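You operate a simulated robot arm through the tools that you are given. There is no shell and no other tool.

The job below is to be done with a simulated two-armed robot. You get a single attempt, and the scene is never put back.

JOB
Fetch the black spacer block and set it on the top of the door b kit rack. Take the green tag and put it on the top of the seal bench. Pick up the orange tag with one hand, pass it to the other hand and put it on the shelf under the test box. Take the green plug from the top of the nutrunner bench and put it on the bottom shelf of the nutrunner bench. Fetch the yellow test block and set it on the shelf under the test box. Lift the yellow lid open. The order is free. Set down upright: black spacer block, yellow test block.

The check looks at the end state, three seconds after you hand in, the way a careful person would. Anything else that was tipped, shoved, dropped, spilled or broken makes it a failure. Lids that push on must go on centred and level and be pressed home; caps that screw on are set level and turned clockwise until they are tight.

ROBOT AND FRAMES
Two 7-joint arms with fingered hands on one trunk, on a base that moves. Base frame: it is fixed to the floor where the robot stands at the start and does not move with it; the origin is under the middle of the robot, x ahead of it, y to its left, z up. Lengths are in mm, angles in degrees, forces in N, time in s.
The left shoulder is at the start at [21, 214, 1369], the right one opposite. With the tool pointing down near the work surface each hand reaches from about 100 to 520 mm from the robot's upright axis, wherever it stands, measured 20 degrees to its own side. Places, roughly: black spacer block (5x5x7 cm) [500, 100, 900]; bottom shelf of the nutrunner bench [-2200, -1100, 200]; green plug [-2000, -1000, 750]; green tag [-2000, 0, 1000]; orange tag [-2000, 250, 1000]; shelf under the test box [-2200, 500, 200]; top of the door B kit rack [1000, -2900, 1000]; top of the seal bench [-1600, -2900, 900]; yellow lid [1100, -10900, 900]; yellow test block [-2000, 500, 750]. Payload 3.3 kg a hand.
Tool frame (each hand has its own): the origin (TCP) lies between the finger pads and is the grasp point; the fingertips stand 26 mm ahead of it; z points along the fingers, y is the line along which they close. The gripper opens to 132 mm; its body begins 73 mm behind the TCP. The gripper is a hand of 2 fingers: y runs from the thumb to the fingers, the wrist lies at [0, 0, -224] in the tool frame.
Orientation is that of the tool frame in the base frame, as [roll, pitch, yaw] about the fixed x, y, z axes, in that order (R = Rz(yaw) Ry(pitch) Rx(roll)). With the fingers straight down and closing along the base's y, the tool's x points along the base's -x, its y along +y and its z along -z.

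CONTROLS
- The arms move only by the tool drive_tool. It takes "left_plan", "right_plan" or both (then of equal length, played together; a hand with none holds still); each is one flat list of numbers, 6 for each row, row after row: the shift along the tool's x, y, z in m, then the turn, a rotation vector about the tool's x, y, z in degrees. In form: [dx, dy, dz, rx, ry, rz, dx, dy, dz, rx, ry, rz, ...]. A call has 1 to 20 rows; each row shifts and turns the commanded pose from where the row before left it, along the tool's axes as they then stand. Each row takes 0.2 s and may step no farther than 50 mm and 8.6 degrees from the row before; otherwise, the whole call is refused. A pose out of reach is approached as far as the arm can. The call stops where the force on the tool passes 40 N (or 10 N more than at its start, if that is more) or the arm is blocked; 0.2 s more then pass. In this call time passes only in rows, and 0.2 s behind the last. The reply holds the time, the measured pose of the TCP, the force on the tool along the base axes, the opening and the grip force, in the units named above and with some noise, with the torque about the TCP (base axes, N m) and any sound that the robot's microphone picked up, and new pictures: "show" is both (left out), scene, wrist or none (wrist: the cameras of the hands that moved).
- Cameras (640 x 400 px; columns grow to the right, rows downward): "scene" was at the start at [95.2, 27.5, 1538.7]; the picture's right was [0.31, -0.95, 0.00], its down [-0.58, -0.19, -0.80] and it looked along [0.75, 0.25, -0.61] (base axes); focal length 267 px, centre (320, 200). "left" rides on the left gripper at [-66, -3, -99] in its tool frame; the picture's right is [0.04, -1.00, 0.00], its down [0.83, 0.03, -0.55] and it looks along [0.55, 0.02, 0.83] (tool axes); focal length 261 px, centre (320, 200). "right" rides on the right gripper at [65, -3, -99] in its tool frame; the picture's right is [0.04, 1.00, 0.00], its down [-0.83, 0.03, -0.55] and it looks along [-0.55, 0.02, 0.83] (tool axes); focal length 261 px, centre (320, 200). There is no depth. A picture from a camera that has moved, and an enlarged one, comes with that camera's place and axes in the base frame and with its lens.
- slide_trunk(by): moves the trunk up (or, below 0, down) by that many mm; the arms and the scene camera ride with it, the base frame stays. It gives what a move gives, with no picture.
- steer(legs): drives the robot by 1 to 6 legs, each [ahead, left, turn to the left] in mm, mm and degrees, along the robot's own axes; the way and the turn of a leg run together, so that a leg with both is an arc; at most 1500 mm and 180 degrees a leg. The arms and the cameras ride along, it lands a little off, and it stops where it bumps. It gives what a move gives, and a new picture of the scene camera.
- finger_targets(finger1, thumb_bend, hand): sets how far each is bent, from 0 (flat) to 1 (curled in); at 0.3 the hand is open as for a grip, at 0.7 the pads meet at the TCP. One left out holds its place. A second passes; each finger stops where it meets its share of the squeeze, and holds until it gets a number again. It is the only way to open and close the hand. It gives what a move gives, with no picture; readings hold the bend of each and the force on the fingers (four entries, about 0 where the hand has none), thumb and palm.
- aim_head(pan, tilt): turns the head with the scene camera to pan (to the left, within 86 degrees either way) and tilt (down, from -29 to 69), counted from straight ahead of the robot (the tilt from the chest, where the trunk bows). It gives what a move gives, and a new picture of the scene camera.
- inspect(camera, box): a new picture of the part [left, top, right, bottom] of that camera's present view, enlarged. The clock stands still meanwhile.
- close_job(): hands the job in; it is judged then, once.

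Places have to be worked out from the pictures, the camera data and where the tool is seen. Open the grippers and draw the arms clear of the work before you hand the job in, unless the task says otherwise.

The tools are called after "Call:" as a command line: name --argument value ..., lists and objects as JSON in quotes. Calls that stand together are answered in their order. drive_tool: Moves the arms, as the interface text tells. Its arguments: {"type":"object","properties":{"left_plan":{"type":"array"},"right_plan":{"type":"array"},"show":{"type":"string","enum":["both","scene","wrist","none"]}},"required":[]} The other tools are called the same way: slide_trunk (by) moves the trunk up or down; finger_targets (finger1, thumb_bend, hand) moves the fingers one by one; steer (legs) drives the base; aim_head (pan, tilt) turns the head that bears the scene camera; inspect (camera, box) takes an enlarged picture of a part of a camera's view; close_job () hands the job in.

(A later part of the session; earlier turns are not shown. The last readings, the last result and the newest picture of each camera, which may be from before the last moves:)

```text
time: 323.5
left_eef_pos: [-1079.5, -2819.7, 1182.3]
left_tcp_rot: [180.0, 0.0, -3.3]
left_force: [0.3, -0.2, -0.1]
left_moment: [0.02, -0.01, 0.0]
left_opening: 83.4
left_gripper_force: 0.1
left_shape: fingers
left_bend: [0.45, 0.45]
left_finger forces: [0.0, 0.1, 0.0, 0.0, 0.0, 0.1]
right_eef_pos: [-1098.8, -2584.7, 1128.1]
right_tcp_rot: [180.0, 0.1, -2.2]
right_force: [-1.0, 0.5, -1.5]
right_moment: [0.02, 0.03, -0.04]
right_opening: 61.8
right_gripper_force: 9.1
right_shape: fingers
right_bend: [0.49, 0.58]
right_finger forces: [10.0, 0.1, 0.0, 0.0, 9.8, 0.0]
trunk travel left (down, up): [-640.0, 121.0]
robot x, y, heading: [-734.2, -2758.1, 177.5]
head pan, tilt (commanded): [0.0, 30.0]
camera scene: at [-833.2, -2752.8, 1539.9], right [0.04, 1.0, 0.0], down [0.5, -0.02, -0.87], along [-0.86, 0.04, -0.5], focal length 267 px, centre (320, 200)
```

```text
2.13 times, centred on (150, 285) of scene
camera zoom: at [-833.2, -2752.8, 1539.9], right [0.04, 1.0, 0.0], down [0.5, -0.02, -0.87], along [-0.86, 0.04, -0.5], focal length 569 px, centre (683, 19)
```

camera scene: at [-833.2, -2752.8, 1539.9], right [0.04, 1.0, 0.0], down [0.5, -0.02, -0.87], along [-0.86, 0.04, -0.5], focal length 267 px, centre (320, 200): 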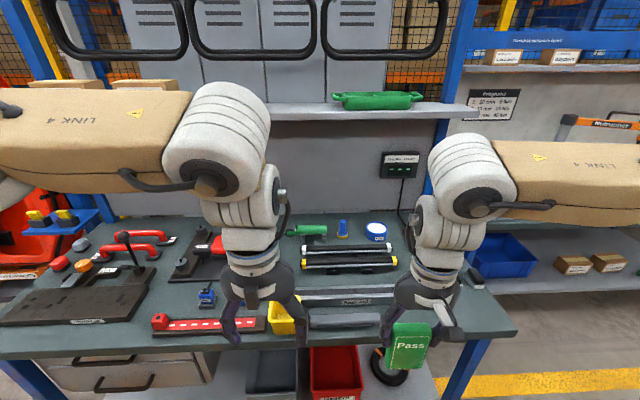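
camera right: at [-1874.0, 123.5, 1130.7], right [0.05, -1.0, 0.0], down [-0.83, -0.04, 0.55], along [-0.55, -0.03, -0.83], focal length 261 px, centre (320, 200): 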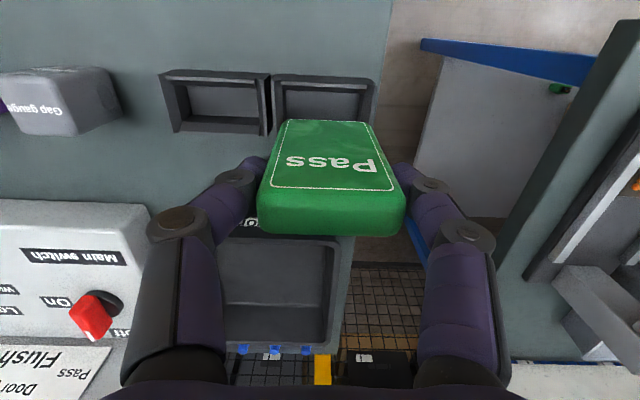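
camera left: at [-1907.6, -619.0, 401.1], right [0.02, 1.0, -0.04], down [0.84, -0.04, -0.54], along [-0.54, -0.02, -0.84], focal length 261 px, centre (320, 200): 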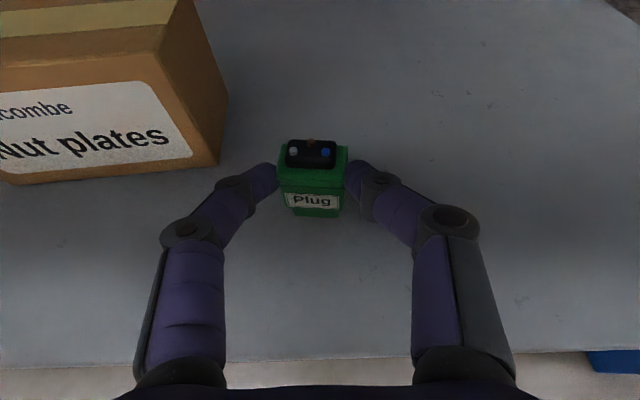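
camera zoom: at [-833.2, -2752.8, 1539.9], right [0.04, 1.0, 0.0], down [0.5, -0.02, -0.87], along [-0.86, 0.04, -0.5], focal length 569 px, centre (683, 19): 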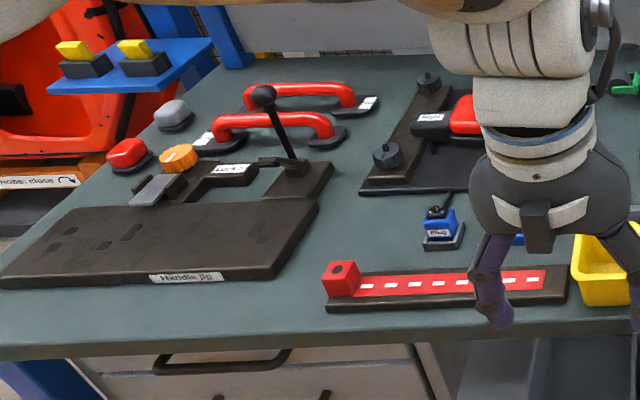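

Free space shows at the right end of the bench top: roughly y -2430…-2280 near the front (surface z≈898). I shift right 300 mm, square the heading, and tilt the right hand 65° forward about its wrist.

Call:
steer --legs '[[0, -297, 2.4]]'

Call:
drive_tool --right_plan '[-0.0292, 0, -0.0019, 0, -7.5, 0, -0.0292, 0, -0.0019, 0, -7.5, 0, -0.0292, 0, -0.0019, 0, -7.5, 0, -0.0292, 0, -0.0019, 0, -7.5, 0, -0.0292, 0, -0.0019, 0, -7.5, 0, -0.0292, 0, -0.0019, 0, -7.5, 0, -0.0292, 0, -0.0019, 0, -7.5, 0, -0.0292, 0, -0.0019, 0, -7.5, 0, -0.0195, 0, -0.0008, 0, -5, 0]' --show "both"

```text
time: 325.5
left_eef_pos: [-1068.8, -2533.0, 1182.9]
left_tcp_rot: [179.9, -0.1, -1.2]
left_force: [0.7, -0.2, -0.5]
left_moment: [-0.03, -0.04, 0.0]
left_opening: 82.9
left_gripper_force: 0.1
left_shape: fingers
left_bend: [0.45, 0.45]
left_finger forces: [0.0, 0.0, 0.1, 0.1, 0.0, 0.0]
right_eef_pos: [-1097.9, -2298.5, 1127.7]
right_tcp_rot: [179.9, 0.2, -0.1]
right_force: [0.5, 0.0, -1.0]
right_moment: [0.01, -0.02, 0.01]
right_opening: 62.1
right_gripper_force: 10.1
right_shape: fingers
right_bend: [0.49, 0.58]
right_finger forces: [9.8, 0.0, 0.0, 0.0, 9.9, 0.0]
trunk travel left (down, up): [-640.0, 121.0]
robot x, y, heading: [-727.3, -2462.4, 179.8]
head pan, tilt (commanded): [0.0, 30.0]
camera scene: at [-825.7, -2456.3, 1540.0], right [0.01, 1.0, 0.0], down [0.5, 0.0, -0.87], along [-0.87, 0.01, -0.5], focal length 267 px, centre (320, 200)
```

scene: 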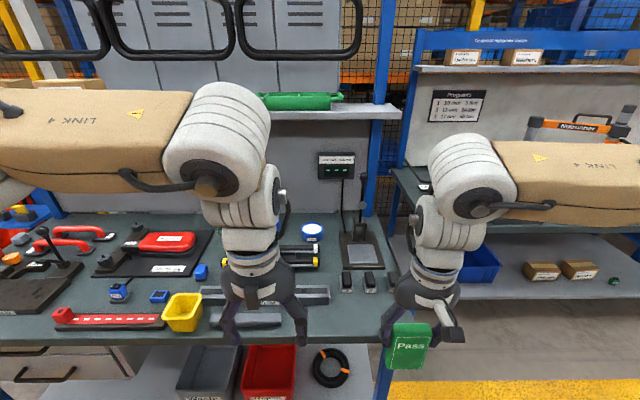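

```text
time: 327.5
left_eef_pos: [-1068.4, -2532.9, 1181.9]
left_tcp_rot: [-179.9, 0.1, -1.2]
left_force: [0.0, -0.2, 0.3]
left_moment: [0.05, 0.04, 0.03]
left_opening: 83.1
left_gripper_force: 0.1
left_shape: fingers
left_bend: [0.45, 0.45]
left_finger forces: [0.1, 0.0, 0.1, 0.1, 0.1, 0.0]
right_eef_pos: [-1301.3, -2297.2, 1258.3]
right_tcp_rot: [-180.0, 65.1, -0.1]
right_force: [0.0, 0.3, -1.2]
right_moment: [0.0, -0.02, 0.01]
right_opening: 62.0
right_gripper_force: 10.6
right_shape: fingers
right_bend: [0.49, 0.58]
right_finger forces: [9.9, 0.1, 0.0, 0.1, 9.9, 0.0]
trunk travel left (down, up): [-640.0, 121.0]
robot x, y, heading: [-725.4, -2458.2, 179.6]
head pan, tilt (commanded): [0.0, 30.0]
camera scene: at [-825.8, -2457.0, 1540.0], right [0.01, 1.0, 0.0], down [0.5, 0.0, -0.87], along [-0.87, 0.01, -0.5], focal length 267 px, centre (320, 200)
camera right: at [-1184.2, -2293.5, 1240.3], right [0.02, -1.0, -0.04], down [0.15, -0.03, 0.99], along [-0.99, -0.02, 0.15], focal length 261 px, centre (320, 200)
```

scene: 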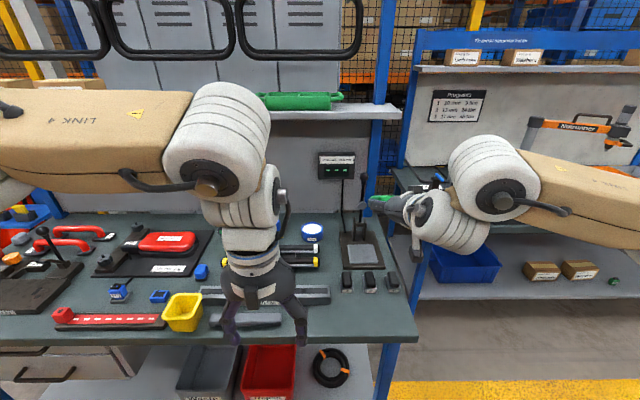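
right: 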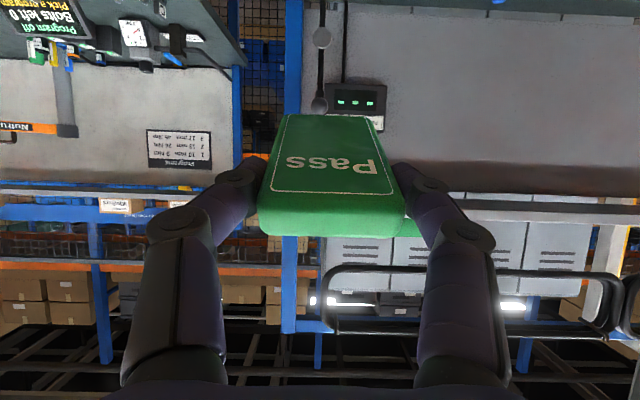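

Call:
inspect --camera "scene" --box '[290, 210, 450, 350]'

```text
2.86 times, centred on (370, 280) of scene
camera zoom: at [-825.8, -2457.0, 1540.0], right [0.01, 1.0, 0.0], down [0.5, 0.0, -0.87], along [-0.87, 0.01, -0.5], focal length 762 px, centre (177, -29)
```

zoom: 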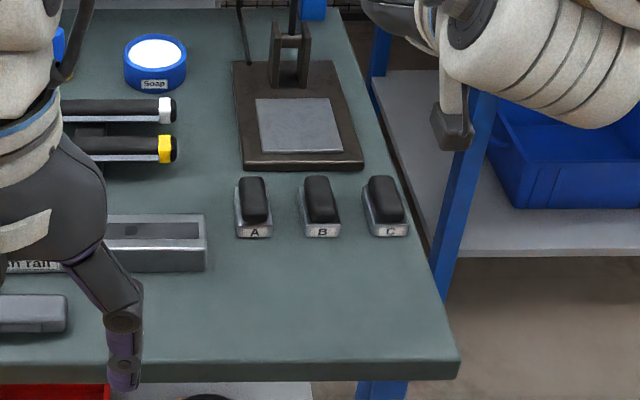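

There's a clear patch about 130 × 210 mm at the front right corner (x -1244…-1375, y -2415…-2205). I position for the tag to lie at x≈-1362…-1257, y≈-2310 and descend to z≈975.

Call:
drive_tool --right_plan '[0.0122, 0.008, -0.0263, 0, 0, 0, 0.0367, 0, 0.017, 0, 0, 0, 0.0367, 0, 0.017, 0, 0, 0, 0.0367, 0, 0.017, 0, 0, 0, 0.0367, 0, 0.017, 0, 0, 0, 0.0367, 0, 0.017, 0, 0, 0, 0.0367, 0, 0.017, 0, 0, 0, 0.0367, 0, 0.017, 0, 0, 0]' --show "both"

Call:
inspect --camera "scene" --box '[310, 230, 450, 350]'

```text
time: 329.3
left_eef_pos: [-1069.5, -2533.1, 1183.3]
left_tcp_rot: [-179.9, 0.0, -1.2]
left_force: [-0.1, -0.6, 0.8]
left_moment: [-0.01, 0.01, 0.0]
left_opening: 82.9
left_gripper_force: 0.0
left_shape: fingers
left_bend: [0.45, 0.45]
left_finger forces: [0.0, 0.1, 0.1, 0.0, 0.0, 0.0]
right_eef_pos: [-1272.5, -2304.1, 972.7]
right_tcp_rot: [-179.8, 65.0, 0.1]
right_force: [-0.3, 0.6, -2.2]
right_moment: [0.01, -0.02, -0.02]
right_opening: 61.5
right_gripper_force: 10.2
right_shape: fingers
right_bend: [0.5, 0.58]
right_finger forces: [9.6, 0.0, 0.1, 0.0, 9.6, 0.1]
trunk travel left (down, up): [-640.0, 121.0]
robot x, y, heading: [-727.8, -2458.1, 179.6]
head pan, tilt (commanded): [0.0, 30.0]
camera scene: at [-825.8, -2457.5, 1540.0], right [0.01, 1.0, 0.0], down [0.5, 0.0, -0.87], along [-0.87, 0.01, -0.5], focal length 267 px, centre (320, 200)
camera right: at [-1155.4, -2302.0, 955.4], right [0.02, -1.0, -0.04], down [0.15, -0.04, 0.99], along [-0.99, -0.02, 0.15], focal length 261 px, centre (320, 200)
```

scene: 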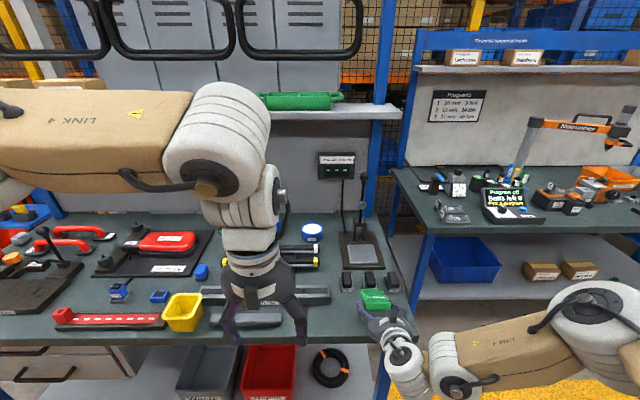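
right: 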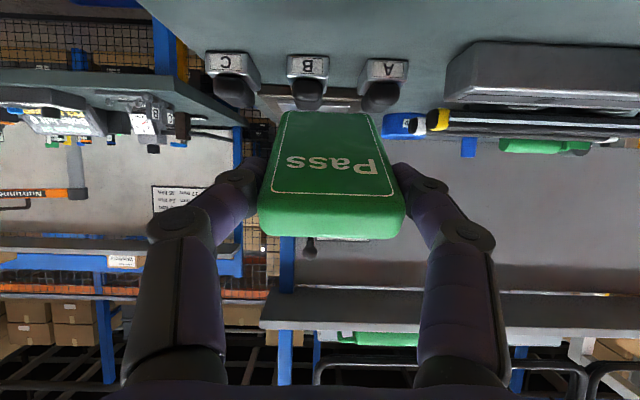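

```text
3.33 times, centred on (380, 290) of scene
camera zoom: at [-825.8, -2457.5, 1540.0], right [0.01, 1.0, 0.0], down [0.5, 0.0, -0.87], along [-0.87, 0.01, -0.5], focal length 890 px, centre (120, -100)
```

zoom: 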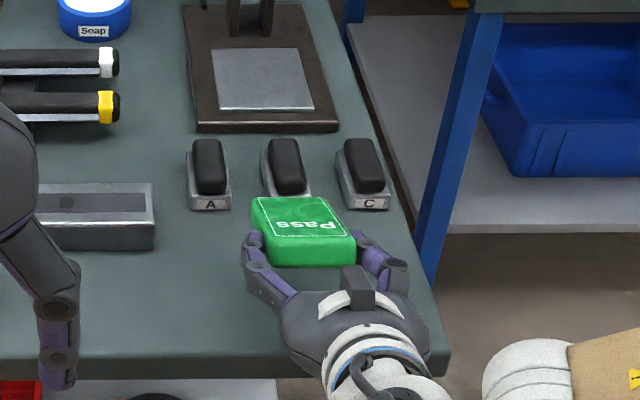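

The tag is over the free patch. I lower in small steps until its far end touches and it pivots flat.

Call:
drive_tool --right_plan '[0.0136, 0, 0.0063, 0, 0, 0]' --show "none"

Call:
drive_tool --right_plan '[0.0045, 0, 0.0021, 0, 0, 0]' --show "none"

Call:
drive_tool --right_plan '[0.0045, 0, 0.0021, 0, 0, 0]' --show "none"

Call:
drive_tool --right_plan '[0.0045, 0, 0.0021, 0, 0, 0]' --show "none"

Call:
inspect --camera "scene" --box '[310, 230, 450, 350]'

```text
time: 329.7
left_eef_pos: [-1068.5, -2532.7, 1183.4]
left_tcp_rot: [-180.0, 0.0, -1.2]
left_force: [-0.1, -0.7, 0.5]
left_moment: [0.0, 0.01, -0.01]
left_opening: 83.0
left_gripper_force: 0.0
left_shape: fingers
left_bend: [0.45, 0.45]
left_finger forces: [0.0, 0.0, 0.0, 0.0, 0.0, 0.0]
right_eef_pos: [-1273.0, -2306.3, 959.6]
right_tcp_rot: [-179.9, 65.1, 0.0]
right_force: [0.7, -0.5, -0.6]
right_moment: [0.03, -0.05, 0.02]
right_opening: 61.5
right_gripper_force: 9.7
right_shape: fingers
right_bend: [0.5, 0.58]
right_finger forces: [9.5, 0.0, 0.0, 0.0, 9.5, 0.0]
trunk travel left (down, up): [-640.0, 121.0]
robot x, y, heading: [-720.7, -2458.4, 179.6]
head pan, tilt (commanded): [0.0, 30.0]
```

```text
time: 330.1
left_eef_pos: [-1070.0, -2532.6, 1182.3]
left_tcp_rot: [180.0, -0.1, -1.3]
left_force: [-0.1, 0.1, -0.1]
left_moment: [0.01, 0.0, 0.01]
left_opening: 82.8
left_gripper_force: 0.0
left_shape: fingers
left_bend: [0.45, 0.45]
left_finger forces: [0.0, 0.0, 0.0, 0.1, 0.1, 0.0]
right_eef_pos: [-1273.2, -2305.8, 953.4]
right_tcp_rot: [179.9, 65.0, -0.1]
right_force: [-0.4, -0.6, -1.1]
right_moment: [0.03, -0.03, -0.02]
right_opening: 61.4
right_gripper_force: 9.5
right_shape: fingers
right_bend: [0.5, 0.58]
right_finger forces: [9.6, 0.1, 0.0, 0.0, 9.6, 0.0]
trunk travel left (down, up): [-640.0, 121.0]
robot x, y, heading: [-727.4, -2461.4, 179.9]
head pan, tilt (commanded): [0.0, 30.0]
```

```text
time: 330.5
left_eef_pos: [-1069.1, -2533.1, 1182.1]
left_tcp_rot: [180.0, 0.0, -1.1]
left_force: [-0.8, 0.4, 0.6]
left_moment: [-0.01, -0.03, 0.01]
left_opening: 82.8
left_gripper_force: 0.0
left_shape: fingers
left_bend: [0.45, 0.45]
left_finger forces: [0.1, 0.0, 0.0, 0.0, 0.0, 0.0]
right_eef_pos: [-1272.1, -2305.6, 949.5]
right_tcp_rot: [180.0, 65.1, -0.2]
right_force: [-0.3, 0.1, -1.0]
right_moment: [0.02, -0.06, 0.02]
right_opening: 61.4
right_gripper_force: 10.0
right_shape: fingers
right_bend: [0.5, 0.58]
right_finger forces: [9.6, 0.0, 0.0, 0.1, 9.6, 0.0]
trunk travel left (down, up): [-640.0, 121.0]
robot x, y, heading: [-725.1, -2458.4, 179.7]
head pan, tilt (commanded): [0.0, 30.0]
```

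```text
time: 330.9
left_eef_pos: [-1070.1, -2533.0, 1183.9]
left_tcp_rot: [179.9, 0.1, -1.3]
left_force: [0.1, 1.3, 0.6]
left_moment: [0.02, -0.03, 0.01]
left_opening: 82.9
left_gripper_force: 0.0
left_shape: fingers
left_bend: [0.45, 0.45]
left_finger forces: [0.0, 0.0, 0.1, 0.0, 0.0, 0.0]
right_eef_pos: [-1271.3, -2306.5, 943.7]
right_tcp_rot: [180.0, 65.1, -0.1]
right_force: [0.0, -0.1, -1.4]
right_moment: [0.03, -0.09, 0.01]
right_opening: 61.5
right_gripper_force: 9.7
right_shape: fingers
right_bend: [0.5, 0.58]
right_finger forces: [9.6, 0.0, 0.0, 0.1, 9.6, 0.0]
trunk travel left (down, up): [-640.0, 121.0]
robot x, y, heading: [-724.7, -2460.6, 179.7]
head pan, tilt (commanded): [0.0, 30.0]
```

```text
3.33 times, centred on (380, 290) of scene
camera zoom: at [-825.7, -2457.3, 1540.0], right [0.01, 1.0, 0.0], down [0.5, 0.0, -0.87], along [-0.87, 0.01, -0.5], focal length 890 px, centre (120, -100)
```

zoom: 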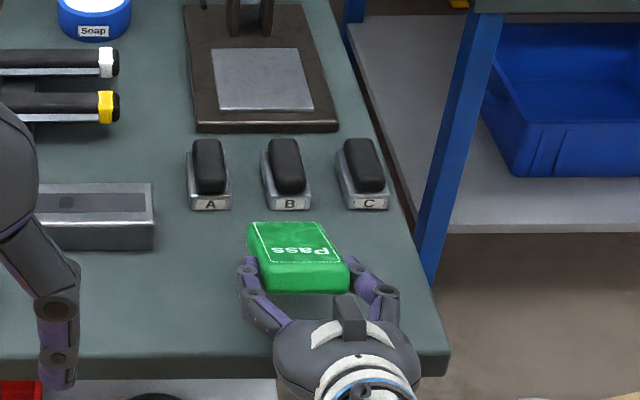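

Not touching yet; I continue down in small steps.

Call:
drive_tool --right_plan '[0.0045, 0, 0.0021, 0, 0, 0]' --show "none"

Call:
drive_tool --right_plan '[0.0045, 0, 0.0021, 0, 0, 0]' --show "none"

Call:
drive_tool --right_plan '[0.0045, 0, 0.0021, 0, 0, 0]' --show "wrist"

Call:
inspect --camera "scene" --box '[310, 230, 450, 350]'

```text
time: 331.3
left_eef_pos: [-1069.2, -2533.1, 1182.1]
left_tcp_rot: [180.0, 0.0, -1.2]
left_force: [-0.7, -0.3, 0.1]
left_moment: [0.0, 0.02, -0.02]
left_opening: 82.9
left_gripper_force: 0.0
left_shape: fingers
left_bend: [0.45, 0.45]
left_finger forces: [0.0, 0.0, 0.0, 0.1, 0.1, 0.0]
right_eef_pos: [-1271.4, -2307.2, 939.6]
right_tcp_rot: [179.8, 65.2, 0.0]
right_force: [0.8, -0.3, -1.7]
right_moment: [0.0, -0.02, -0.01]
right_opening: 61.4
right_gripper_force: 9.3
right_shape: fingers
right_bend: [0.5, 0.58]
right_finger forces: [9.6, 0.0, 0.0, 0.0, 9.6, 0.0]
trunk travel left (down, up): [-640.0, 121.0]
robot x, y, heading: [-727.5, -2458.4, 179.8]
head pan, tilt (commanded): [0.0, 30.0]
```

```text
time: 331.7
left_eef_pos: [-1070.7, -2535.3, 1183.0]
left_tcp_rot: [-180.0, 0.0, -1.2]
left_force: [0.4, -0.5, 0.2]
left_moment: [-0.02, -0.02, -0.01]
left_opening: 82.9
left_gripper_force: 0.0
left_shape: fingers
left_bend: [0.45, 0.45]
left_finger forces: [0.1, 0.0, 0.1, 0.0, 0.0, 0.1]
right_eef_pos: [-1271.5, -2306.5, 933.4]
right_tcp_rot: [179.9, 65.1, -0.2]
right_force: [0.0, 0.1, -1.2]
right_moment: [0.01, -0.03, -0.03]
right_opening: 61.6
right_gripper_force: 10.1
right_shape: fingers
right_bend: [0.5, 0.58]
right_finger forces: [9.6, 0.0, 0.0, 0.1, 9.6, 0.0]
trunk travel left (down, up): [-640.0, 121.0]
robot x, y, heading: [-725.7, -2461.1, 179.5]
head pan, tilt (commanded): [0.0, 30.0]
```

```text
time: 332.1
left_eef_pos: [-1070.0, -2532.5, 1182.7]
left_tcp_rot: [-180.0, 0.0, -1.2]
left_force: [0.1, -0.4, 0.2]
left_moment: [-0.01, 0.01, 0.0]
left_opening: 83.1
left_gripper_force: 0.1
left_shape: fingers
left_bend: [0.45, 0.45]
left_finger forces: [0.0, 0.0, 0.0, 0.1, 0.1, 0.1]
right_eef_pos: [-1272.2, -2308.4, 930.8]
right_tcp_rot: [179.8, 65.1, -0.2]
right_force: [-0.6, -0.4, -1.0]
right_moment: [-0.01, -0.03, 0.0]
right_opening: 61.5
right_gripper_force: 9.6
right_shape: fingers
right_bend: [0.5, 0.58]
right_finger forces: [9.5, 0.1, 0.1, 0.1, 9.6, 0.1]
trunk travel left (down, up): [-640.0, 121.0]
robot x, y, heading: [-723.7, -2454.6, 179.8]
head pan, tilt (commanded): [0.0, 30.0]
camera right: at [-1154.9, -2304.3, 911.2], right [0.02, -1.0, -0.04], down [0.15, -0.03, 0.99], along [-0.99, -0.02, 0.15], focal length 261 px, centre (320, 200)
```

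right: 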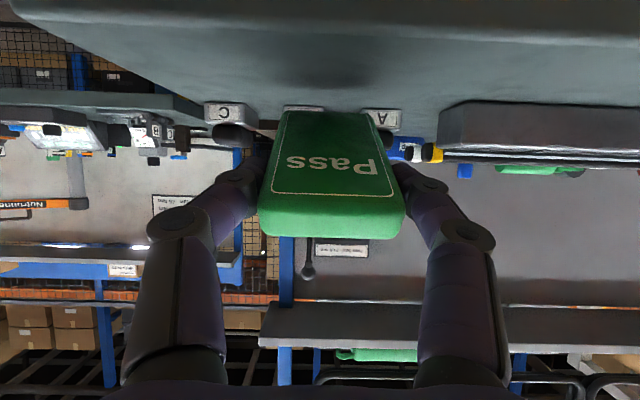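

```text
3.33 times, centred on (380, 290) of scene
camera zoom: at [-825.7, -2457.3, 1540.0], right [0.01, 1.0, 0.0], down [0.5, 0.0, -0.87], along [-0.87, 0.01, -0.5], focal length 890 px, centre (120, -100)
```

zoom: 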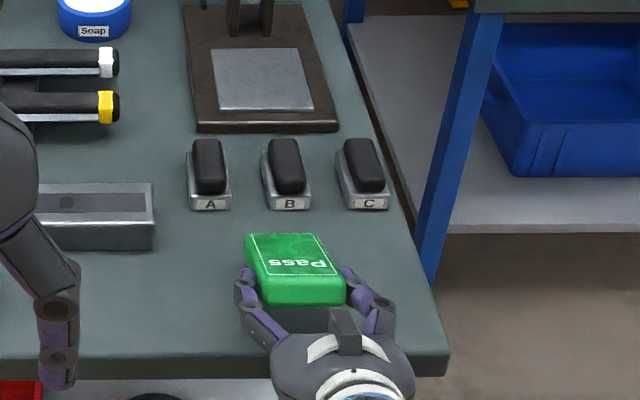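

The right camera shows the bench surface is nearer z≈870, which also moves its front edge to x≈-1262, so I shift the tag 21 mm further in before continuing down.

Call:
drive_tool --right_plan '[-0.0088, 0, 0.019, 0, 0, 0, 0.0036, 0, 0.0017, 0, 0, 0]' --show "none"

Call:
drive_tool --right_plan '[0.0036, 0, 0.0017, 0, 0, 0]' --show "none"

Call:
drive_tool --right_plan '[0.0036, 0, 0.0017, 0, 0, 0]' --show "none"

Call:
inspect --camera "scene" --box '[310, 230, 450, 350]'

```text
time: 332.7
left_eef_pos: [-1068.8, -2533.3, 1183.1]
left_tcp_rot: [180.0, 0.0, -1.2]
left_force: [0.1, -0.5, 0.6]
left_moment: [0.03, -0.04, -0.01]
left_opening: 83.0
left_gripper_force: 0.0
left_shape: fingers
left_bend: [0.45, 0.45]
left_finger forces: [0.0, 0.1, 0.1, 0.1, 0.0, 0.0]
right_eef_pos: [-1293.4, -2307.0, 924.1]
right_tcp_rot: [-179.9, 65.1, -0.1]
right_force: [-0.2, 0.0, -1.9]
right_moment: [0.0, -0.07, 0.03]
right_opening: 61.3
right_gripper_force: 9.2
right_shape: fingers
right_bend: [0.5, 0.58]
right_finger forces: [9.5, 0.0, 0.0, 0.1, 9.5, 0.0]
trunk travel left (down, up): [-640.0, 121.0]
robot x, y, heading: [-727.0, -2462.1, 179.4]
head pan, tilt (commanded): [0.0, 30.0]
```

```text
time: 333.1
left_eef_pos: [-1068.3, -2533.7, 1182.3]
left_tcp_rot: [180.0, 0.0, -1.3]
left_force: [0.7, 0.2, 0.4]
left_moment: [-0.01, 0.0, 0.02]
left_opening: 83.0
left_gripper_force: 0.1
left_shape: fingers
left_bend: [0.45, 0.45]
left_finger forces: [0.0, 0.1, 0.1, 0.0, 0.0, 0.0]
right_eef_pos: [-1294.2, -2307.1, 920.9]
right_tcp_rot: [179.8, 65.0, -0.1]
right_force: [-0.2, 0.7, -1.1]
right_moment: [-0.01, -0.02, -0.01]
right_opening: 61.1
right_gripper_force: 8.5
right_shape: fingers
right_bend: [0.5, 0.58]
right_finger forces: [9.5, 0.0, 0.0, 0.0, 9.5, 0.0]
trunk travel left (down, up): [-640.0, 121.0]
robot x, y, heading: [-727.1, -2459.2, 179.6]
head pan, tilt (commanded): [0.0, 30.0]
```

```text
time: 333.5
left_eef_pos: [-1068.6, -2533.9, 1182.9]
left_tcp_rot: [-180.0, 0.0, -1.2]
left_force: [0.6, 0.7, 0.3]
left_moment: [0.01, -0.05, -0.01]
left_opening: 83.1
left_gripper_force: 0.0
left_shape: fingers
left_bend: [0.45, 0.45]
left_finger forces: [0.0, 0.0, 0.0, 0.1, 0.1, 0.1]
right_eef_pos: [-1292.3, -2306.3, 917.2]
right_tcp_rot: [179.8, 65.0, -0.1]
right_force: [-0.2, 0.3, -0.7]
right_moment: [0.0, -0.04, 0.02]
right_opening: 61.5
right_gripper_force: 10.0
right_shape: fingers
right_bend: [0.5, 0.58]
right_finger forces: [9.6, 0.1, 0.0, 0.1, 9.4, 0.0]
trunk travel left (down, up): [-640.0, 121.0]
robot x, y, heading: [-723.8, -2458.6, 179.7]
head pan, tilt (commanded): [0.0, 30.0]
```

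```text
3.33 times, centred on (380, 290) of scene
camera zoom: at [-825.7, -2457.3, 1540.0], right [0.01, 1.0, 0.0], down [0.5, 0.0, -0.87], along [-0.87, 0.01, -0.5], focal length 890 px, centre (120, -100)
```

zoom: 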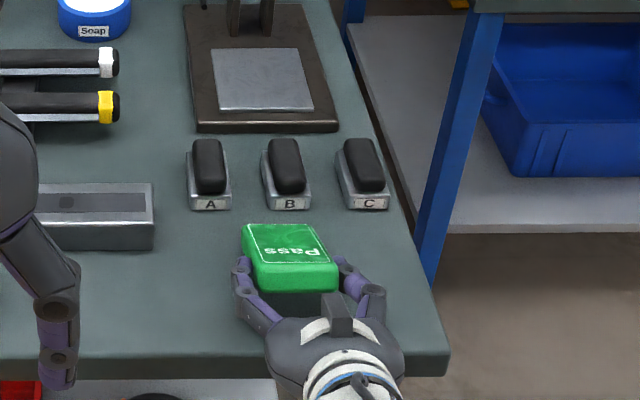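

Call:
drive_tool --right_plan '[0.0036, 0, 0.0017, 0, 0, 0, 0.0036, 0, 0.0017, 0, 0, 0]' --show "none"

Call:
drive_tool --right_plan '[0.0036, 0, 0.0017, 0, 0, 0, 0.0036, 0, 0.0017, 0, 0, 0]' --show "wrist"

Call:
inspect --camera "scene" --box '[310, 230, 450, 350]'

```text
time: 334.1
left_eef_pos: [-1069.1, -2533.2, 1182.5]
left_tcp_rot: [-180.0, 0.1, -1.3]
left_force: [-0.2, 0.2, -0.4]
left_moment: [-0.01, -0.02, -0.02]
left_opening: 82.8
left_gripper_force: 0.0
left_shape: fingers
left_bend: [0.45, 0.45]
left_finger forces: [0.1, 0.0, 0.0, 0.0, 0.0, 0.0]
right_eef_pos: [-1292.8, -2307.3, 908.3]
right_tcp_rot: [-180.0, 65.1, -0.1]
right_force: [-0.3, 0.6, -0.8]
right_moment: [0.0, -0.02, -0.02]
right_opening: 61.6
right_gripper_force: 8.7
right_shape: fingers
right_bend: [0.5, 0.58]
right_finger forces: [9.5, 0.1, 0.1, 0.1, 9.6, 0.0]
trunk travel left (down, up): [-640.0, 121.0]
robot x, y, heading: [-725.6, -2456.9, 179.4]
head pan, tilt (commanded): [0.0, 30.0]
```

```text
time: 334.7
left_eef_pos: [-1068.9, -2533.3, 1182.9]
left_tcp_rot: [-179.9, -0.1, -1.1]
left_force: [-0.3, 0.0, -0.2]
left_moment: [-0.01, 0.0, 0.01]
left_opening: 83.0
left_gripper_force: 0.0
left_shape: fingers
left_bend: [0.45, 0.45]
left_finger forces: [0.0, 0.0, 0.1, 0.0, 0.0, 0.1]
right_eef_pos: [-1291.0, -2307.6, 900.4]
right_tcp_rot: [-179.9, 65.0, -0.2]
right_force: [0.9, 1.0, -0.1]
right_moment: [0.0, 0.08, 0.0]
right_opening: 61.3
right_gripper_force: 9.5
right_shape: fingers
right_bend: [0.5, 0.58]
right_finger forces: [9.6, 0.0, 0.0, 0.0, 9.6, 0.0]
trunk travel left (down, up): [-640.0, 121.0]
robot x, y, heading: [-727.9, -2455.3, 179.9]
head pan, tilt (commanded): [0.0, 30.0]
camera right: at [-1175.0, -2303.6, 882.6], right [0.02, -1.0, -0.04], down [0.15, -0.03, 0.99], along [-0.99, -0.02, 0.15], focal length 261 px, centre (320, 200)
```

right: 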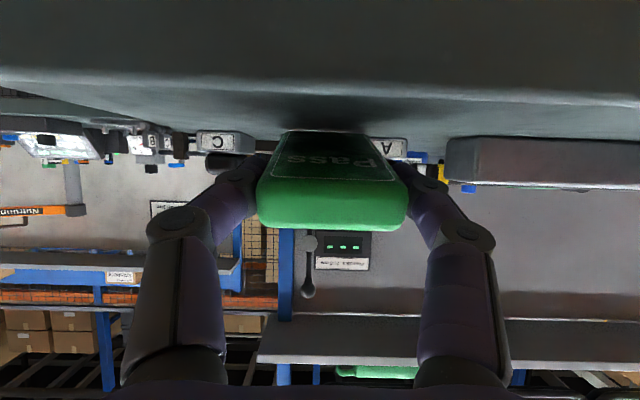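

```text
3.33 times, centred on (380, 290) of scene
camera zoom: at [-825.5, -2457.4, 1540.0], right [0.01, 1.0, 0.0], down [0.5, 0.0, -0.87], along [-0.87, 0.01, -0.5], focal length 890 px, centre (120, -100)
```

zoom: 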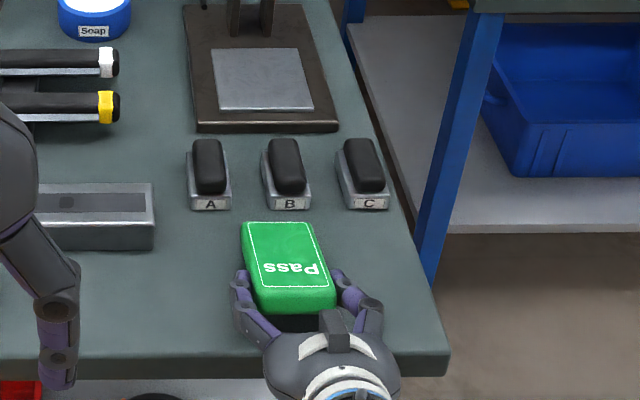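

The far end rests on the bench and the tag is pivoting flat. I go down another ~16 mm carefully.

Call:
drive_tool --right_plan '[0.0036, 0, 0.0017, 0, 0, 0, 0.0036, 0, 0.0017, 0, 0, 0]' --show "none"

Call:
drive_tool --right_plan '[0.0036, 0, 0.0017, 0, 0, 0]' --show "none"

Call:
drive_tool --right_plan '[0.0036, 0, 0.0017, 0, 0, 0]' --show "wrist"

Call:
inspect --camera "scene" --box '[310, 230, 450, 350]'

```text
time: 335.3
left_eef_pos: [-1068.1, -2533.1, 1182.5]
left_tcp_rot: [-180.0, 0.0, -1.2]
left_force: [-0.3, -0.2, 0.2]
left_moment: [0.03, 0.0, -0.01]
left_opening: 83.0
left_gripper_force: 0.1
left_shape: fingers
left_bend: [0.45, 0.45]
left_finger forces: [0.0, 0.0, 0.0, 0.1, 0.1, 0.0]
right_eef_pos: [-1291.3, -2306.7, 893.5]
right_tcp_rot: [180.0, 65.1, -0.1]
right_force: [0.9, 0.0, 0.6]
right_moment: [0.0, 0.06, 0.0]
right_opening: 61.0
right_gripper_force: 9.7
right_shape: fingers
right_bend: [0.5, 0.58]
right_finger forces: [9.8, 0.0, 0.0, 0.0, 9.5, 0.0]
trunk travel left (down, up): [-640.0, 121.0]
robot x, y, heading: [-722.5, -2460.3, 179.4]
head pan, tilt (commanded): [0.0, 30.0]
```

```text
time: 335.7
left_eef_pos: [-1068.6, -2532.9, 1183.3]
left_tcp_rot: [-180.0, 0.0, -1.2]
left_force: [-0.1, 0.6, 0.3]
left_moment: [-0.01, 0.0, -0.02]
left_opening: 82.8
left_gripper_force: 0.1
left_shape: fingers
left_bend: [0.45, 0.45]
left_finger forces: [0.0, 0.0, 0.1, 0.1, 0.0, 0.0]
right_eef_pos: [-1292.9, -2307.7, 889.6]
right_tcp_rot: [-179.9, 65.1, 0.0]
right_force: [-0.4, 1.0, 0.4]
right_moment: [-0.04, 0.08, -0.04]
right_opening: 61.5
right_gripper_force: 9.4
right_shape: fingers
right_bend: [0.5, 0.58]
right_finger forces: [9.5, 0.0, 0.1, 0.1, 9.7, 0.1]
trunk travel left (down, up): [-640.0, 121.0]
robot x, y, heading: [-725.5, -2456.6, 179.7]
head pan, tilt (commanded): [0.0, 30.0]
```

```text
time: 336.1
left_eef_pos: [-1068.0, -2533.7, 1182.3]
left_tcp_rot: [180.0, 0.0, -1.3]
left_force: [0.7, 0.5, -0.2]
left_moment: [0.02, -0.01, -0.02]
left_opening: 83.0
left_gripper_force: 0.1
left_shape: fingers
left_bend: [0.45, 0.45]
left_finger forces: [0.1, 0.0, 0.1, 0.0, 0.0, 0.1]
right_eef_pos: [-1291.4, -2307.0, 885.2]
right_tcp_rot: [-179.9, 65.2, -0.1]
right_force: [-0.6, -0.2, -0.7]
right_moment: [-0.06, 0.06, 0.01]
right_opening: 61.2
right_gripper_force: 10.4
right_shape: fingers
right_bend: [0.5, 0.58]
right_finger forces: [9.7, 0.0, 0.0, 0.0, 9.6, 0.0]
trunk travel left (down, up): [-640.0, 121.0]
robot x, y, heading: [-726.8, -2457.5, 179.7]
head pan, tilt (commanded): [0.0, 30.0]
camera right: at [-1175.3, -2304.1, 868.1], right [0.02, -1.0, -0.04], down [0.15, -0.03, 0.99], along [-0.99, -0.02, 0.15], focal length 261 px, centre (320, 200)
```

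right: 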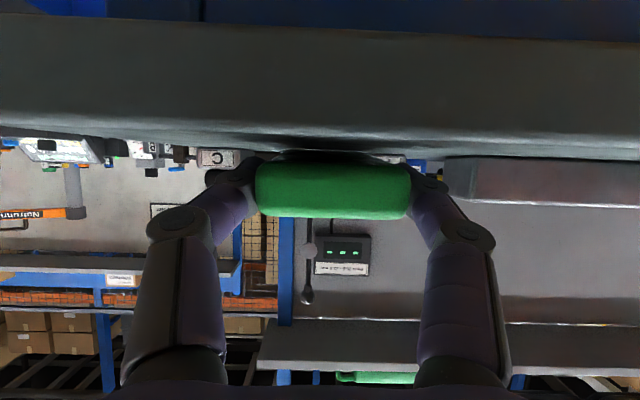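

```text
3.33 times, centred on (380, 290) of scene
camera zoom: at [-825.4, -2457.6, 1540.0], right [0.01, 1.0, 0.0], down [0.5, 0.0, -0.87], along [-0.87, 0.01, -0.5], focal length 890 px, centre (120, -100)
```

zoom: 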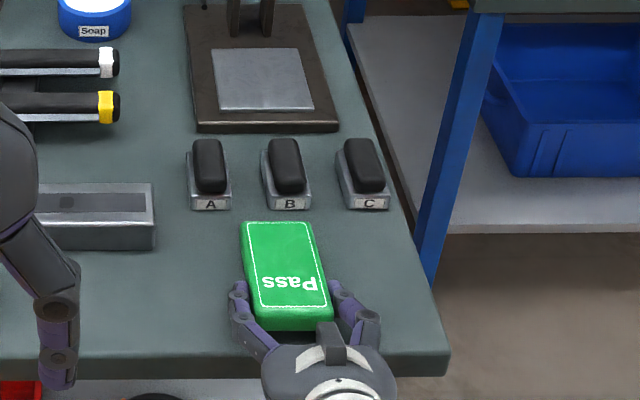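

Nearly flat (near end ~9 mm up). I lower about 7 mm more, then release.

Call:
drive_tool --right_plan '[0.0032, 0, 0.0015, 0, 0, 0, 0.0032, 0, 0.0015, 0, 0, 0]' --show "none"

Call:
finger_targets --hand "right" --finger1 0.52 --thumb_bend 0.58

Call:
finger_targets --hand "right" --finger1 0.45 --thumb_bend 0.5

Call:
finger_targets --hand "right" --finger1 0.42 --thumb_bend 0.44

Call:
inspect --camera "scene" --box '[310, 230, 450, 350]'

```text
time: 336.7
left_eef_pos: [-1068.9, -2534.6, 1183.0]
left_tcp_rot: [179.9, 0.0, -1.2]
left_force: [0.1, 0.4, -0.5]
left_moment: [-0.06, 0.0, -0.01]
left_opening: 83.0
left_gripper_force: 0.1
left_shape: fingers
left_bend: [0.45, 0.45]
left_finger forces: [0.0, 0.0, 0.1, 0.0, 0.1, 0.1]
right_eef_pos: [-1292.6, -2307.0, 878.9]
right_tcp_rot: [180.0, 65.2, -0.2]
right_force: [0.5, 0.0, 2.4]
right_moment: [-0.06, 0.11, 0.01]
right_opening: 61.4
right_gripper_force: 10.0
right_shape: fingers
right_bend: [0.5, 0.58]
right_finger forces: [9.8, 0.0, 0.1, 0.1, 9.7, 0.0]
trunk travel left (down, up): [-640.0, 121.0]
robot x, y, heading: [-724.9, -2456.1, 179.9]
head pan, tilt (commanded): [0.0, 30.0]
```

```text
time: 337.7
left_eef_pos: [-1068.8, -2533.9, 1182.4]
left_tcp_rot: [180.0, 0.0, -1.2]
left_force: [-0.4, 0.6, 0.3]
left_moment: [0.01, -0.01, 0.01]
left_opening: 83.4
left_gripper_force: 0.0
left_shape: fingers
left_bend: [0.45, 0.45]
left_finger forces: [0.1, 0.0, 0.0, 0.1, 0.0, 0.0]
right_eef_pos: [-1292.5, -2306.5, 879.2]
right_tcp_rot: [-180.0, 65.1, -0.1]
right_force: [-0.3, -0.7, 3.3]
right_moment: [-0.01, 0.05, 0.02]
right_opening: 63.6
right_gripper_force: 4.2
right_shape: fingers
right_bend: [0.48, 0.56]
right_finger forces: [3.6, 0.1, 0.1, 0.0, 3.4, 0.0]
trunk travel left (down, up): [-640.0, 121.0]
robot x, y, heading: [-726.8, -2456.5, 179.7]
head pan, tilt (commanded): [0.0, 30.0]
```

```text
time: 338.7
left_eef_pos: [-1068.7, -2533.7, 1182.8]
left_tcp_rot: [180.0, 0.0, -1.2]
left_force: [-0.2, 0.1, -0.6]
left_moment: [0.03, -0.04, 0.0]
left_opening: 82.7
left_gripper_force: 0.0
left_shape: fingers
left_bend: [0.45, 0.45]
left_finger forces: [0.0, 0.0, 0.0, 0.0, 0.0, 0.1]
right_eef_pos: [-1291.6, -2306.4, 878.3]
right_tcp_rot: [-180.0, 65.1, -0.1]
right_force: [-0.6, -0.7, 0.2]
right_moment: [0.04, 0.0, 0.0]
right_opening: 73.7
right_gripper_force: 0.4
right_shape: fingers
right_bend: [0.45, 0.5]
right_finger forces: [0.0, 0.1, 0.0, 0.0, 0.8, 0.0]
trunk travel left (down, up): [-640.0, 121.0]
robot x, y, heading: [-726.5, -2456.3, 179.6]
head pan, tilt (commanded): [0.0, 30.0]
```

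```text
time: 339.7
left_eef_pos: [-1068.4, -2533.2, 1182.7]
left_tcp_rot: [180.0, -0.1, -1.3]
left_force: [-0.1, 0.5, -0.2]
left_moment: [0.01, 0.03, 0.0]
left_opening: 83.1
left_gripper_force: 0.1
left_shape: fingers
left_bend: [0.45, 0.45]
left_finger forces: [0.1, 0.0, 0.1, 0.1, 0.0, 0.0]
right_eef_pos: [-1291.8, -2306.9, 878.4]
right_tcp_rot: [-180.0, 65.1, -0.1]
right_force: [0.0, -0.3, -0.1]
right_moment: [0.02, -0.01, -0.03]
right_opening: 89.6
right_gripper_force: 0.1
right_shape: fingers
right_bend: [0.42, 0.44]
right_finger forces: [0.0, 0.1, 0.0, 0.1, 0.0, 0.0]
trunk travel left (down, up): [-640.0, 121.0]
robot x, y, heading: [-726.5, -2456.2, 179.8]
head pan, tilt (commanded): [0.0, 30.0]
```

```text
3.33 times, centred on (380, 290) of scene
camera zoom: at [-825.6, -2457.4, 1540.0], right [0.01, 1.0, 0.0], down [0.5, 0.0, -0.87], along [-0.87, 0.01, -0.5], focal length 890 px, centre (120, -100)
```

zoom: 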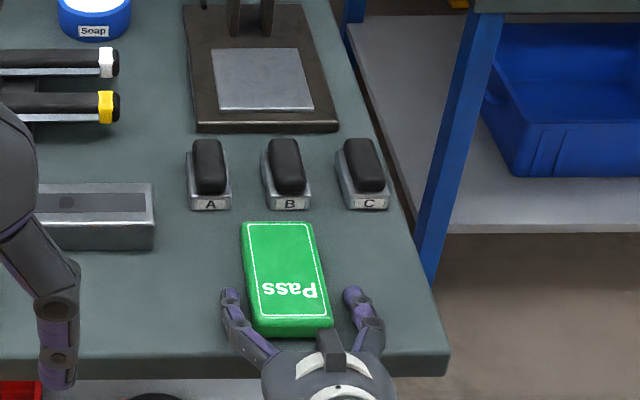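

The green tag lies flat and released on the seal bench. I lift the right hand clear, back off, and return it upright.

Call:
drive_tool --right_plan '[-0.0181, 0, -0.0084, 0, 0, 0, -0.0181, 0, -0.0084, 0, 0, 0, -0.0181, 0, -0.0084, 0, 0, 0, -0.0272, 0, -0.0126, 0, 0, 0, -0.0272, 0, -0.0126, 0, 0, 0, -0.0272, 0, -0.0126, 0, 0, 0]' --show "none"

Call:
steer --legs '[[-350, 0, 0]]'

Call:
drive_tool --right_plan '[0.0292, 0, -0.0019, 0, 7.5, 0, 0.0292, 0, -0.0019, 0, 7.5, 0, 0.0292, 0, -0.0019, 0, 7.5, 0, 0.0292, 0, -0.0019, 0, 7.5, 0, 0.0292, 0, -0.0019, 0, 7.5, 0, 0.0292, 0, -0.0019, 0, 7.5, 0, 0.0292, 0, -0.0019, 0, 7.5, 0, 0.0292, 0, -0.0019, 0, 7.5, 0, 0.0195, 0, -0.0008, 0, 5, 0, 0, 0, -0.045, 0, 0, 0, 0, 0, -0.045, 0, 0, 0, 0, 0, -0.045, 0, 0, 0, 0, 0, -0.045, 0, 0, 0, 0, 0, -0.045, 0, 0, 0]' --show "scene"

Call:
inspect --camera "scene" --box '[220, 180, 480, 330]'

```text
time: 341.1
left_eef_pos: [-1069.0, -2533.6, 1183.3]
left_tcp_rot: [179.9, 0.1, -1.2]
left_force: [0.2, -0.8, 0.4]
left_moment: [-0.01, 0.01, -0.01]
left_opening: 83.2
left_gripper_force: 0.1
left_shape: fingers
left_bend: [0.45, 0.45]
left_finger forces: [0.0, 0.0, 0.0, 0.0, 0.0, 0.0]
right_eef_pos: [-1292.6, -2307.9, 1030.3]
right_tcp_rot: [-180.0, 65.1, -0.2]
right_force: [-0.2, -0.2, 0.6]
right_moment: [-0.04, -0.01, -0.01]
right_opening: 89.8
right_gripper_force: 0.1
right_shape: fingers
right_bend: [0.42, 0.44]
right_finger forces: [0.0, 0.0, 0.0, 0.0, 0.0, 0.1]
trunk travel left (down, up): [-640.0, 121.0]
robot x, y, heading: [-722.6, -2461.5, 179.7]
head pan, tilt (commanded): [0.0, 30.0]
```

```text
time: 343.4
left_eef_pos: [-726.0, -2536.8, 1183.2]
left_tcp_rot: [-180.0, 0.0, -0.9]
left_force: [0.7, 0.0, -0.2]
left_moment: [0.01, 0.03, 0.0]
left_opening: 82.9
left_gripper_force: 0.1
left_shape: fingers
left_bend: [0.45, 0.45]
left_finger forces: [0.0, 0.0, 0.1, 0.0, 0.0, 0.1]
right_eef_pos: [-951.7, -2312.6, 1028.8]
right_tcp_rot: [-180.0, 65.1, 0.1]
right_force: [0.6, 0.3, 1.3]
right_moment: [0.01, -0.03, 0.02]
right_opening: 89.6
right_gripper_force: 0.1
right_shape: fingers
right_bend: [0.42, 0.44]
right_finger forces: [0.0, 0.0, 0.0, 0.0, 0.0, 0.0]
trunk travel left (down, up): [-640.0, 121.0]
robot x, y, heading: [-380.4, -2457.0, 179.9]
head pan, tilt (commanded): [0.0, 30.0]
camera scene: at [-483.7, -2459.5, 1540.1], right [0.0, 1.0, 0.0], down [0.5, 0.0, -0.87], along [-0.87, 0.0, -0.5], focal length 267 px, centre (320, 200)
```

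scene: 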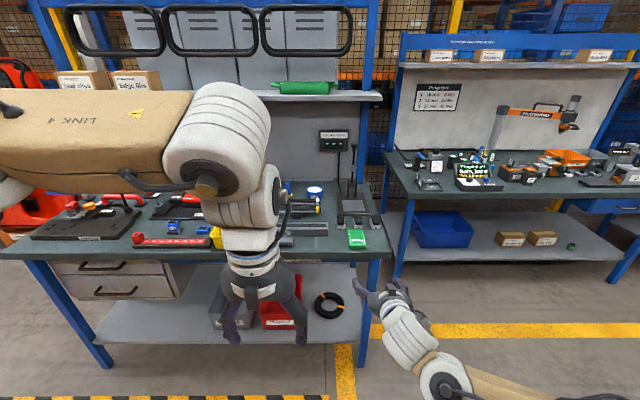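

```text
time: 346.4
left_eef_pos: [-729.5, -2536.3, 1182.3]
left_tcp_rot: [179.9, 0.1, -0.9]
left_force: [-0.8, -0.7, 0.1]
left_moment: [-0.04, 0.01, 0.0]
left_opening: 83.1
left_gripper_force: 0.1
left_shape: fingers
left_bend: [0.45, 0.45]
left_finger forces: [0.0, 0.1, 0.0, 0.0, 0.0, 0.1]
right_eef_pos: [-793.7, -2339.5, 978.5]
right_tcp_rot: [-178.2, 0.1, -0.7]
right_force: [0.2, 0.0, -0.1]
right_moment: [-0.03, 0.0, 0.0]
right_opening: 90.0
right_gripper_force: 0.0
right_shape: fingers
right_bend: [0.42, 0.44]
right_finger forces: [0.0, 0.0, 0.0, 0.0, 0.0, 0.0]
right hand out of reach, approached as far as the arm can: row 11, 12, 13, 14
trunk travel left (down, up): [-640.0, 121.0]
robot x, y, heading: [-382.4, -2462.3, 179.8]
head pan, tilt (commanded): [0.0, 30.0]
camera scene: at [-485.9, -2459.8, 1540.0], right [0.0, 1.0, 0.0], down [0.5, 0.0, -0.87], along [-0.87, 0.0, -0.5], focal length 267 px, centre (320, 200)
```

scene: 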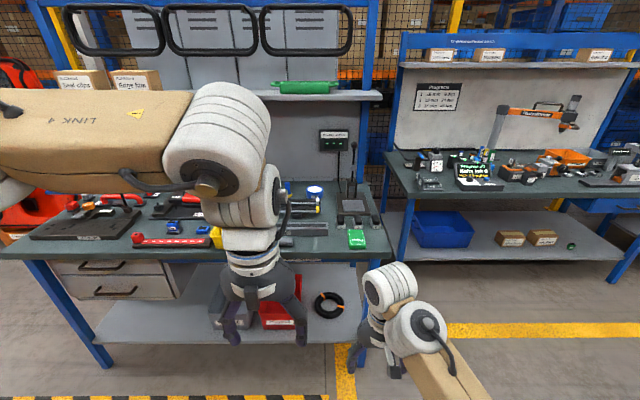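

```text
2.46 times, centred on (350, 255) of scene
camera zoom: at [-485.9, -2459.8, 1540.0], right [0.0, 1.0, 0.0], down [0.5, 0.0, -0.87], along [-0.87, 0.0, -0.5], focal length 657 px, centre (246, 65)
```

zoom: 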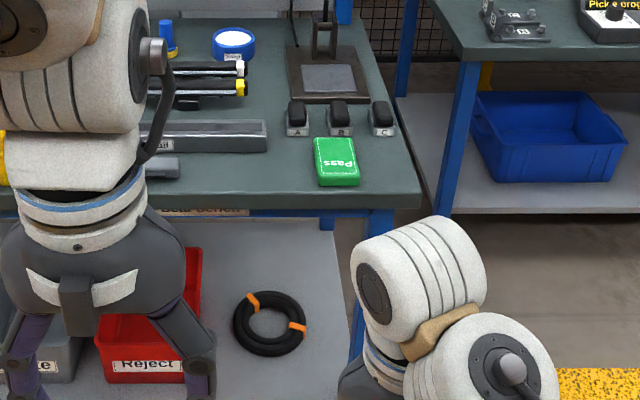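

The green tag is on the seal bench. The right arm is in an odd elbow-down posture, so I try to unfold it by moving forward/right and up before the long drive.

Call:
drive_tool --right_plan '[-0.03, -0.03, 0, 0, 0, 0, -0.03, -0.03, 0, 0, 0, 0, -0.01, -0.02, -0.04, 0, 0, 0, -0.01, -0.02, -0.04, 0, 0, 0, 0, 0, -0.045, 0, 0, 0, 0, 0, -0.045, 0, 0, 0, 0, 0, -0.045, 0, 0, 0]' --show "scene"

```text
time: 347.9
left_eef_pos: [-727.6, -2536.1, 1183.6]
left_tcp_rot: [179.9, 0.1, -0.9]
left_force: [-0.3, 0.2, 0.0]
left_moment: [0.0, -0.01, 0.01]
left_opening: 83.0
left_gripper_force: 0.1
left_shape: fingers
left_bend: [0.45, 0.45]
left_finger forces: [0.1, 0.0, 0.0, 0.0, 0.0, 0.0]
right_eef_pos: [-868.2, -2257.0, 1023.7]
right_tcp_rot: [-180.0, 0.1, 0.3]
right_force: [0.5, 0.5, 1.0]
right_moment: [-0.02, 0.01, 0.03]
right_opening: 90.1
right_gripper_force: 0.1
right_shape: fingers
right_bend: [0.42, 0.44]
right_finger forces: [0.1, 0.1, 0.0, 0.1, 0.0, 0.0]
right hand out of reach, approached as far as the arm can: row 4, 5, 6, 7
trunk travel left (down, up): [-640.0, 121.0]
robot x, y, heading: [-388.2, -2463.0, 179.5]
head pan, tilt (commanded): [0.0, 30.0]
camera scene: at [-484.7, -2459.8, 1540.0], right [0.0, 1.0, 0.0], down [0.5, 0.0, -0.87], along [-0.87, 0.0, -0.5], focal length 267 px, centre (320, 200)
```

scene: 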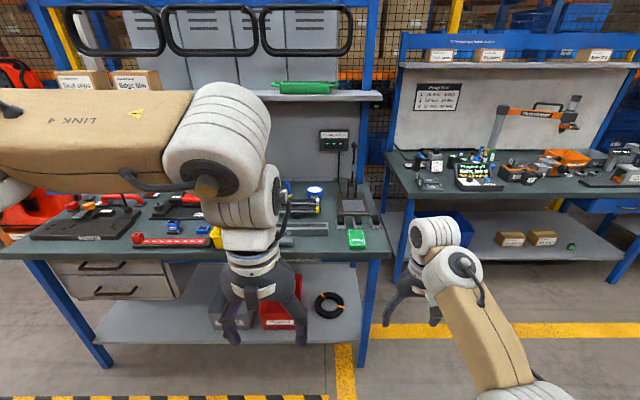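

Call:
drive_tool --right_plan '[0.04, 0.02, 0, 0, 0, 0, 0.04, 0.02, 0, 0, 0, 0, -0.0292, 0, -0.0019, 0, -7.5, 0, -0.0292, 0, -0.0019, 0, -7.5, 0, -0.0292, 0, -0.0019, 0, -7.5, 0, -0.0292, 0, -0.0019, 0, -7.5, 0, -0.0292, 0, -0.0019, 0, -7.5, 0, -0.0292, 0, -0.0019, 0, -7.5, 0, -0.0292, 0, -0.0019, 0, -7.5, 0, -0.0292, 0, -0.0019, 0, -7.5, 0, -0.0195, 0, -0.0008, 0, -5, 0, -0.0363, 0, -0.0168, 0, 0, 0, -0.0363, 0, -0.0168, 0, 0, 0, -0.0363, 0, -0.0168, 0, 0, 0, -0.0363, 0, -0.0168, 0, 0, 0]' --show "none"

Call:
drive_tool --right_plan '[0.0292, 0, -0.0019, 0, 7.5, 0, 0.0292, 0, -0.0019, 0, 7.5, 0, 0.0292, 0, -0.0019, 0, 7.5, 0, 0.0292, 0, -0.0019, 0, 7.5, 0, 0.0292, 0, -0.0019, 0, 7.5, 0, 0.0292, 0, -0.0019, 0, 7.5, 0, 0.0292, 0, -0.0019, 0, 7.5, 0, 0.0292, 0, -0.0019, 0, 7.5, 0, 0.0195, 0, -0.0008, 0, 5, 0]' --show "scene"

```text
time: 351.1
left_eef_pos: [-728.1, -2536.8, 1183.4]
left_tcp_rot: [180.0, -0.1, -0.9]
left_force: [-0.8, -0.7, 0.4]
left_moment: [-0.01, -0.01, 0.0]
left_opening: 83.2
left_gripper_force: 0.0
left_shape: fingers
left_bend: [0.45, 0.45]
left_finger forces: [0.0, 0.0, 0.0, 0.0, 0.0, 0.0]
right_eef_pos: [-1061.0, -2267.7, 1306.9]
right_tcp_rot: [-179.8, 65.1, 0.2]
right_force: [0.4, 0.0, 0.6]
right_moment: [-0.01, -0.02, 0.02]
right_opening: 90.1
right_gripper_force: 0.0
right_shape: fingers
right_bend: [0.42, 0.44]
right_finger forces: [0.1, 0.0, 0.0, 0.1, 0.1, 0.1]
right hand out of reach, approached as far as the arm can: row 1, 2
trunk travel left (down, up): [-640.0, 121.0]
robot x, y, heading: [-381.2, -2462.7, 179.8]
head pan, tilt (commanded): [0.0, 30.0]
```

```text
time: 353.1
left_eef_pos: [-728.9, -2536.7, 1182.2]
left_tcp_rot: [-179.9, 0.0, -0.9]
left_force: [0.6, 0.0, -0.3]
left_moment: [-0.03, 0.0, 0.02]
left_opening: 82.9
left_gripper_force: 0.0
left_shape: fingers
left_bend: [0.45, 0.45]
left_finger forces: [0.1, 0.0, 0.0, 0.1, 0.1, 0.0]
right_eef_pos: [-933.4, -2141.8, 1121.8]
right_tcp_rot: [179.9, 0.0, 0.2]
right_force: [0.0, 0.3, 1.0]
right_moment: [-0.01, 0.03, -0.02]
right_opening: 90.2
right_gripper_force: 0.1
right_shape: fingers
right_bend: [0.42, 0.44]
right_finger forces: [0.0, 0.1, 0.0, 0.0, 0.0, 0.1]
right hand out of reach, approached as far as the arm can: row 6, 7, 8, 9
trunk travel left (down, up): [-640.0, 121.0]
robot x, y, heading: [-384.5, -2458.0, 179.9]
head pan, tilt (commanded): [0.0, 30.0]
camera scene: at [-485.1, -2458.7, 1540.0], right [0.0, 1.0, 0.0], down [0.5, 0.0, -0.87], along [-0.87, 0.0, -0.5], focal length 267 px, centre (320, 200)
```

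scene: 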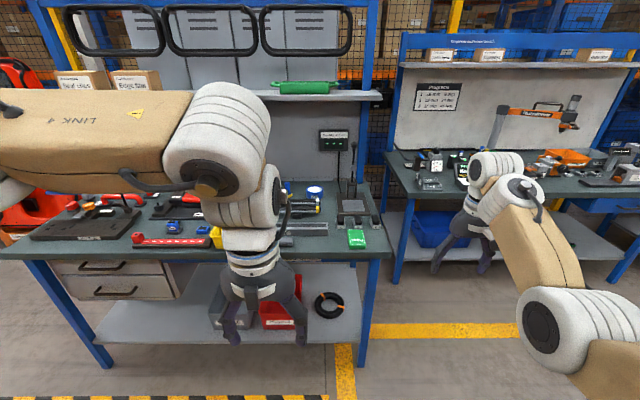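

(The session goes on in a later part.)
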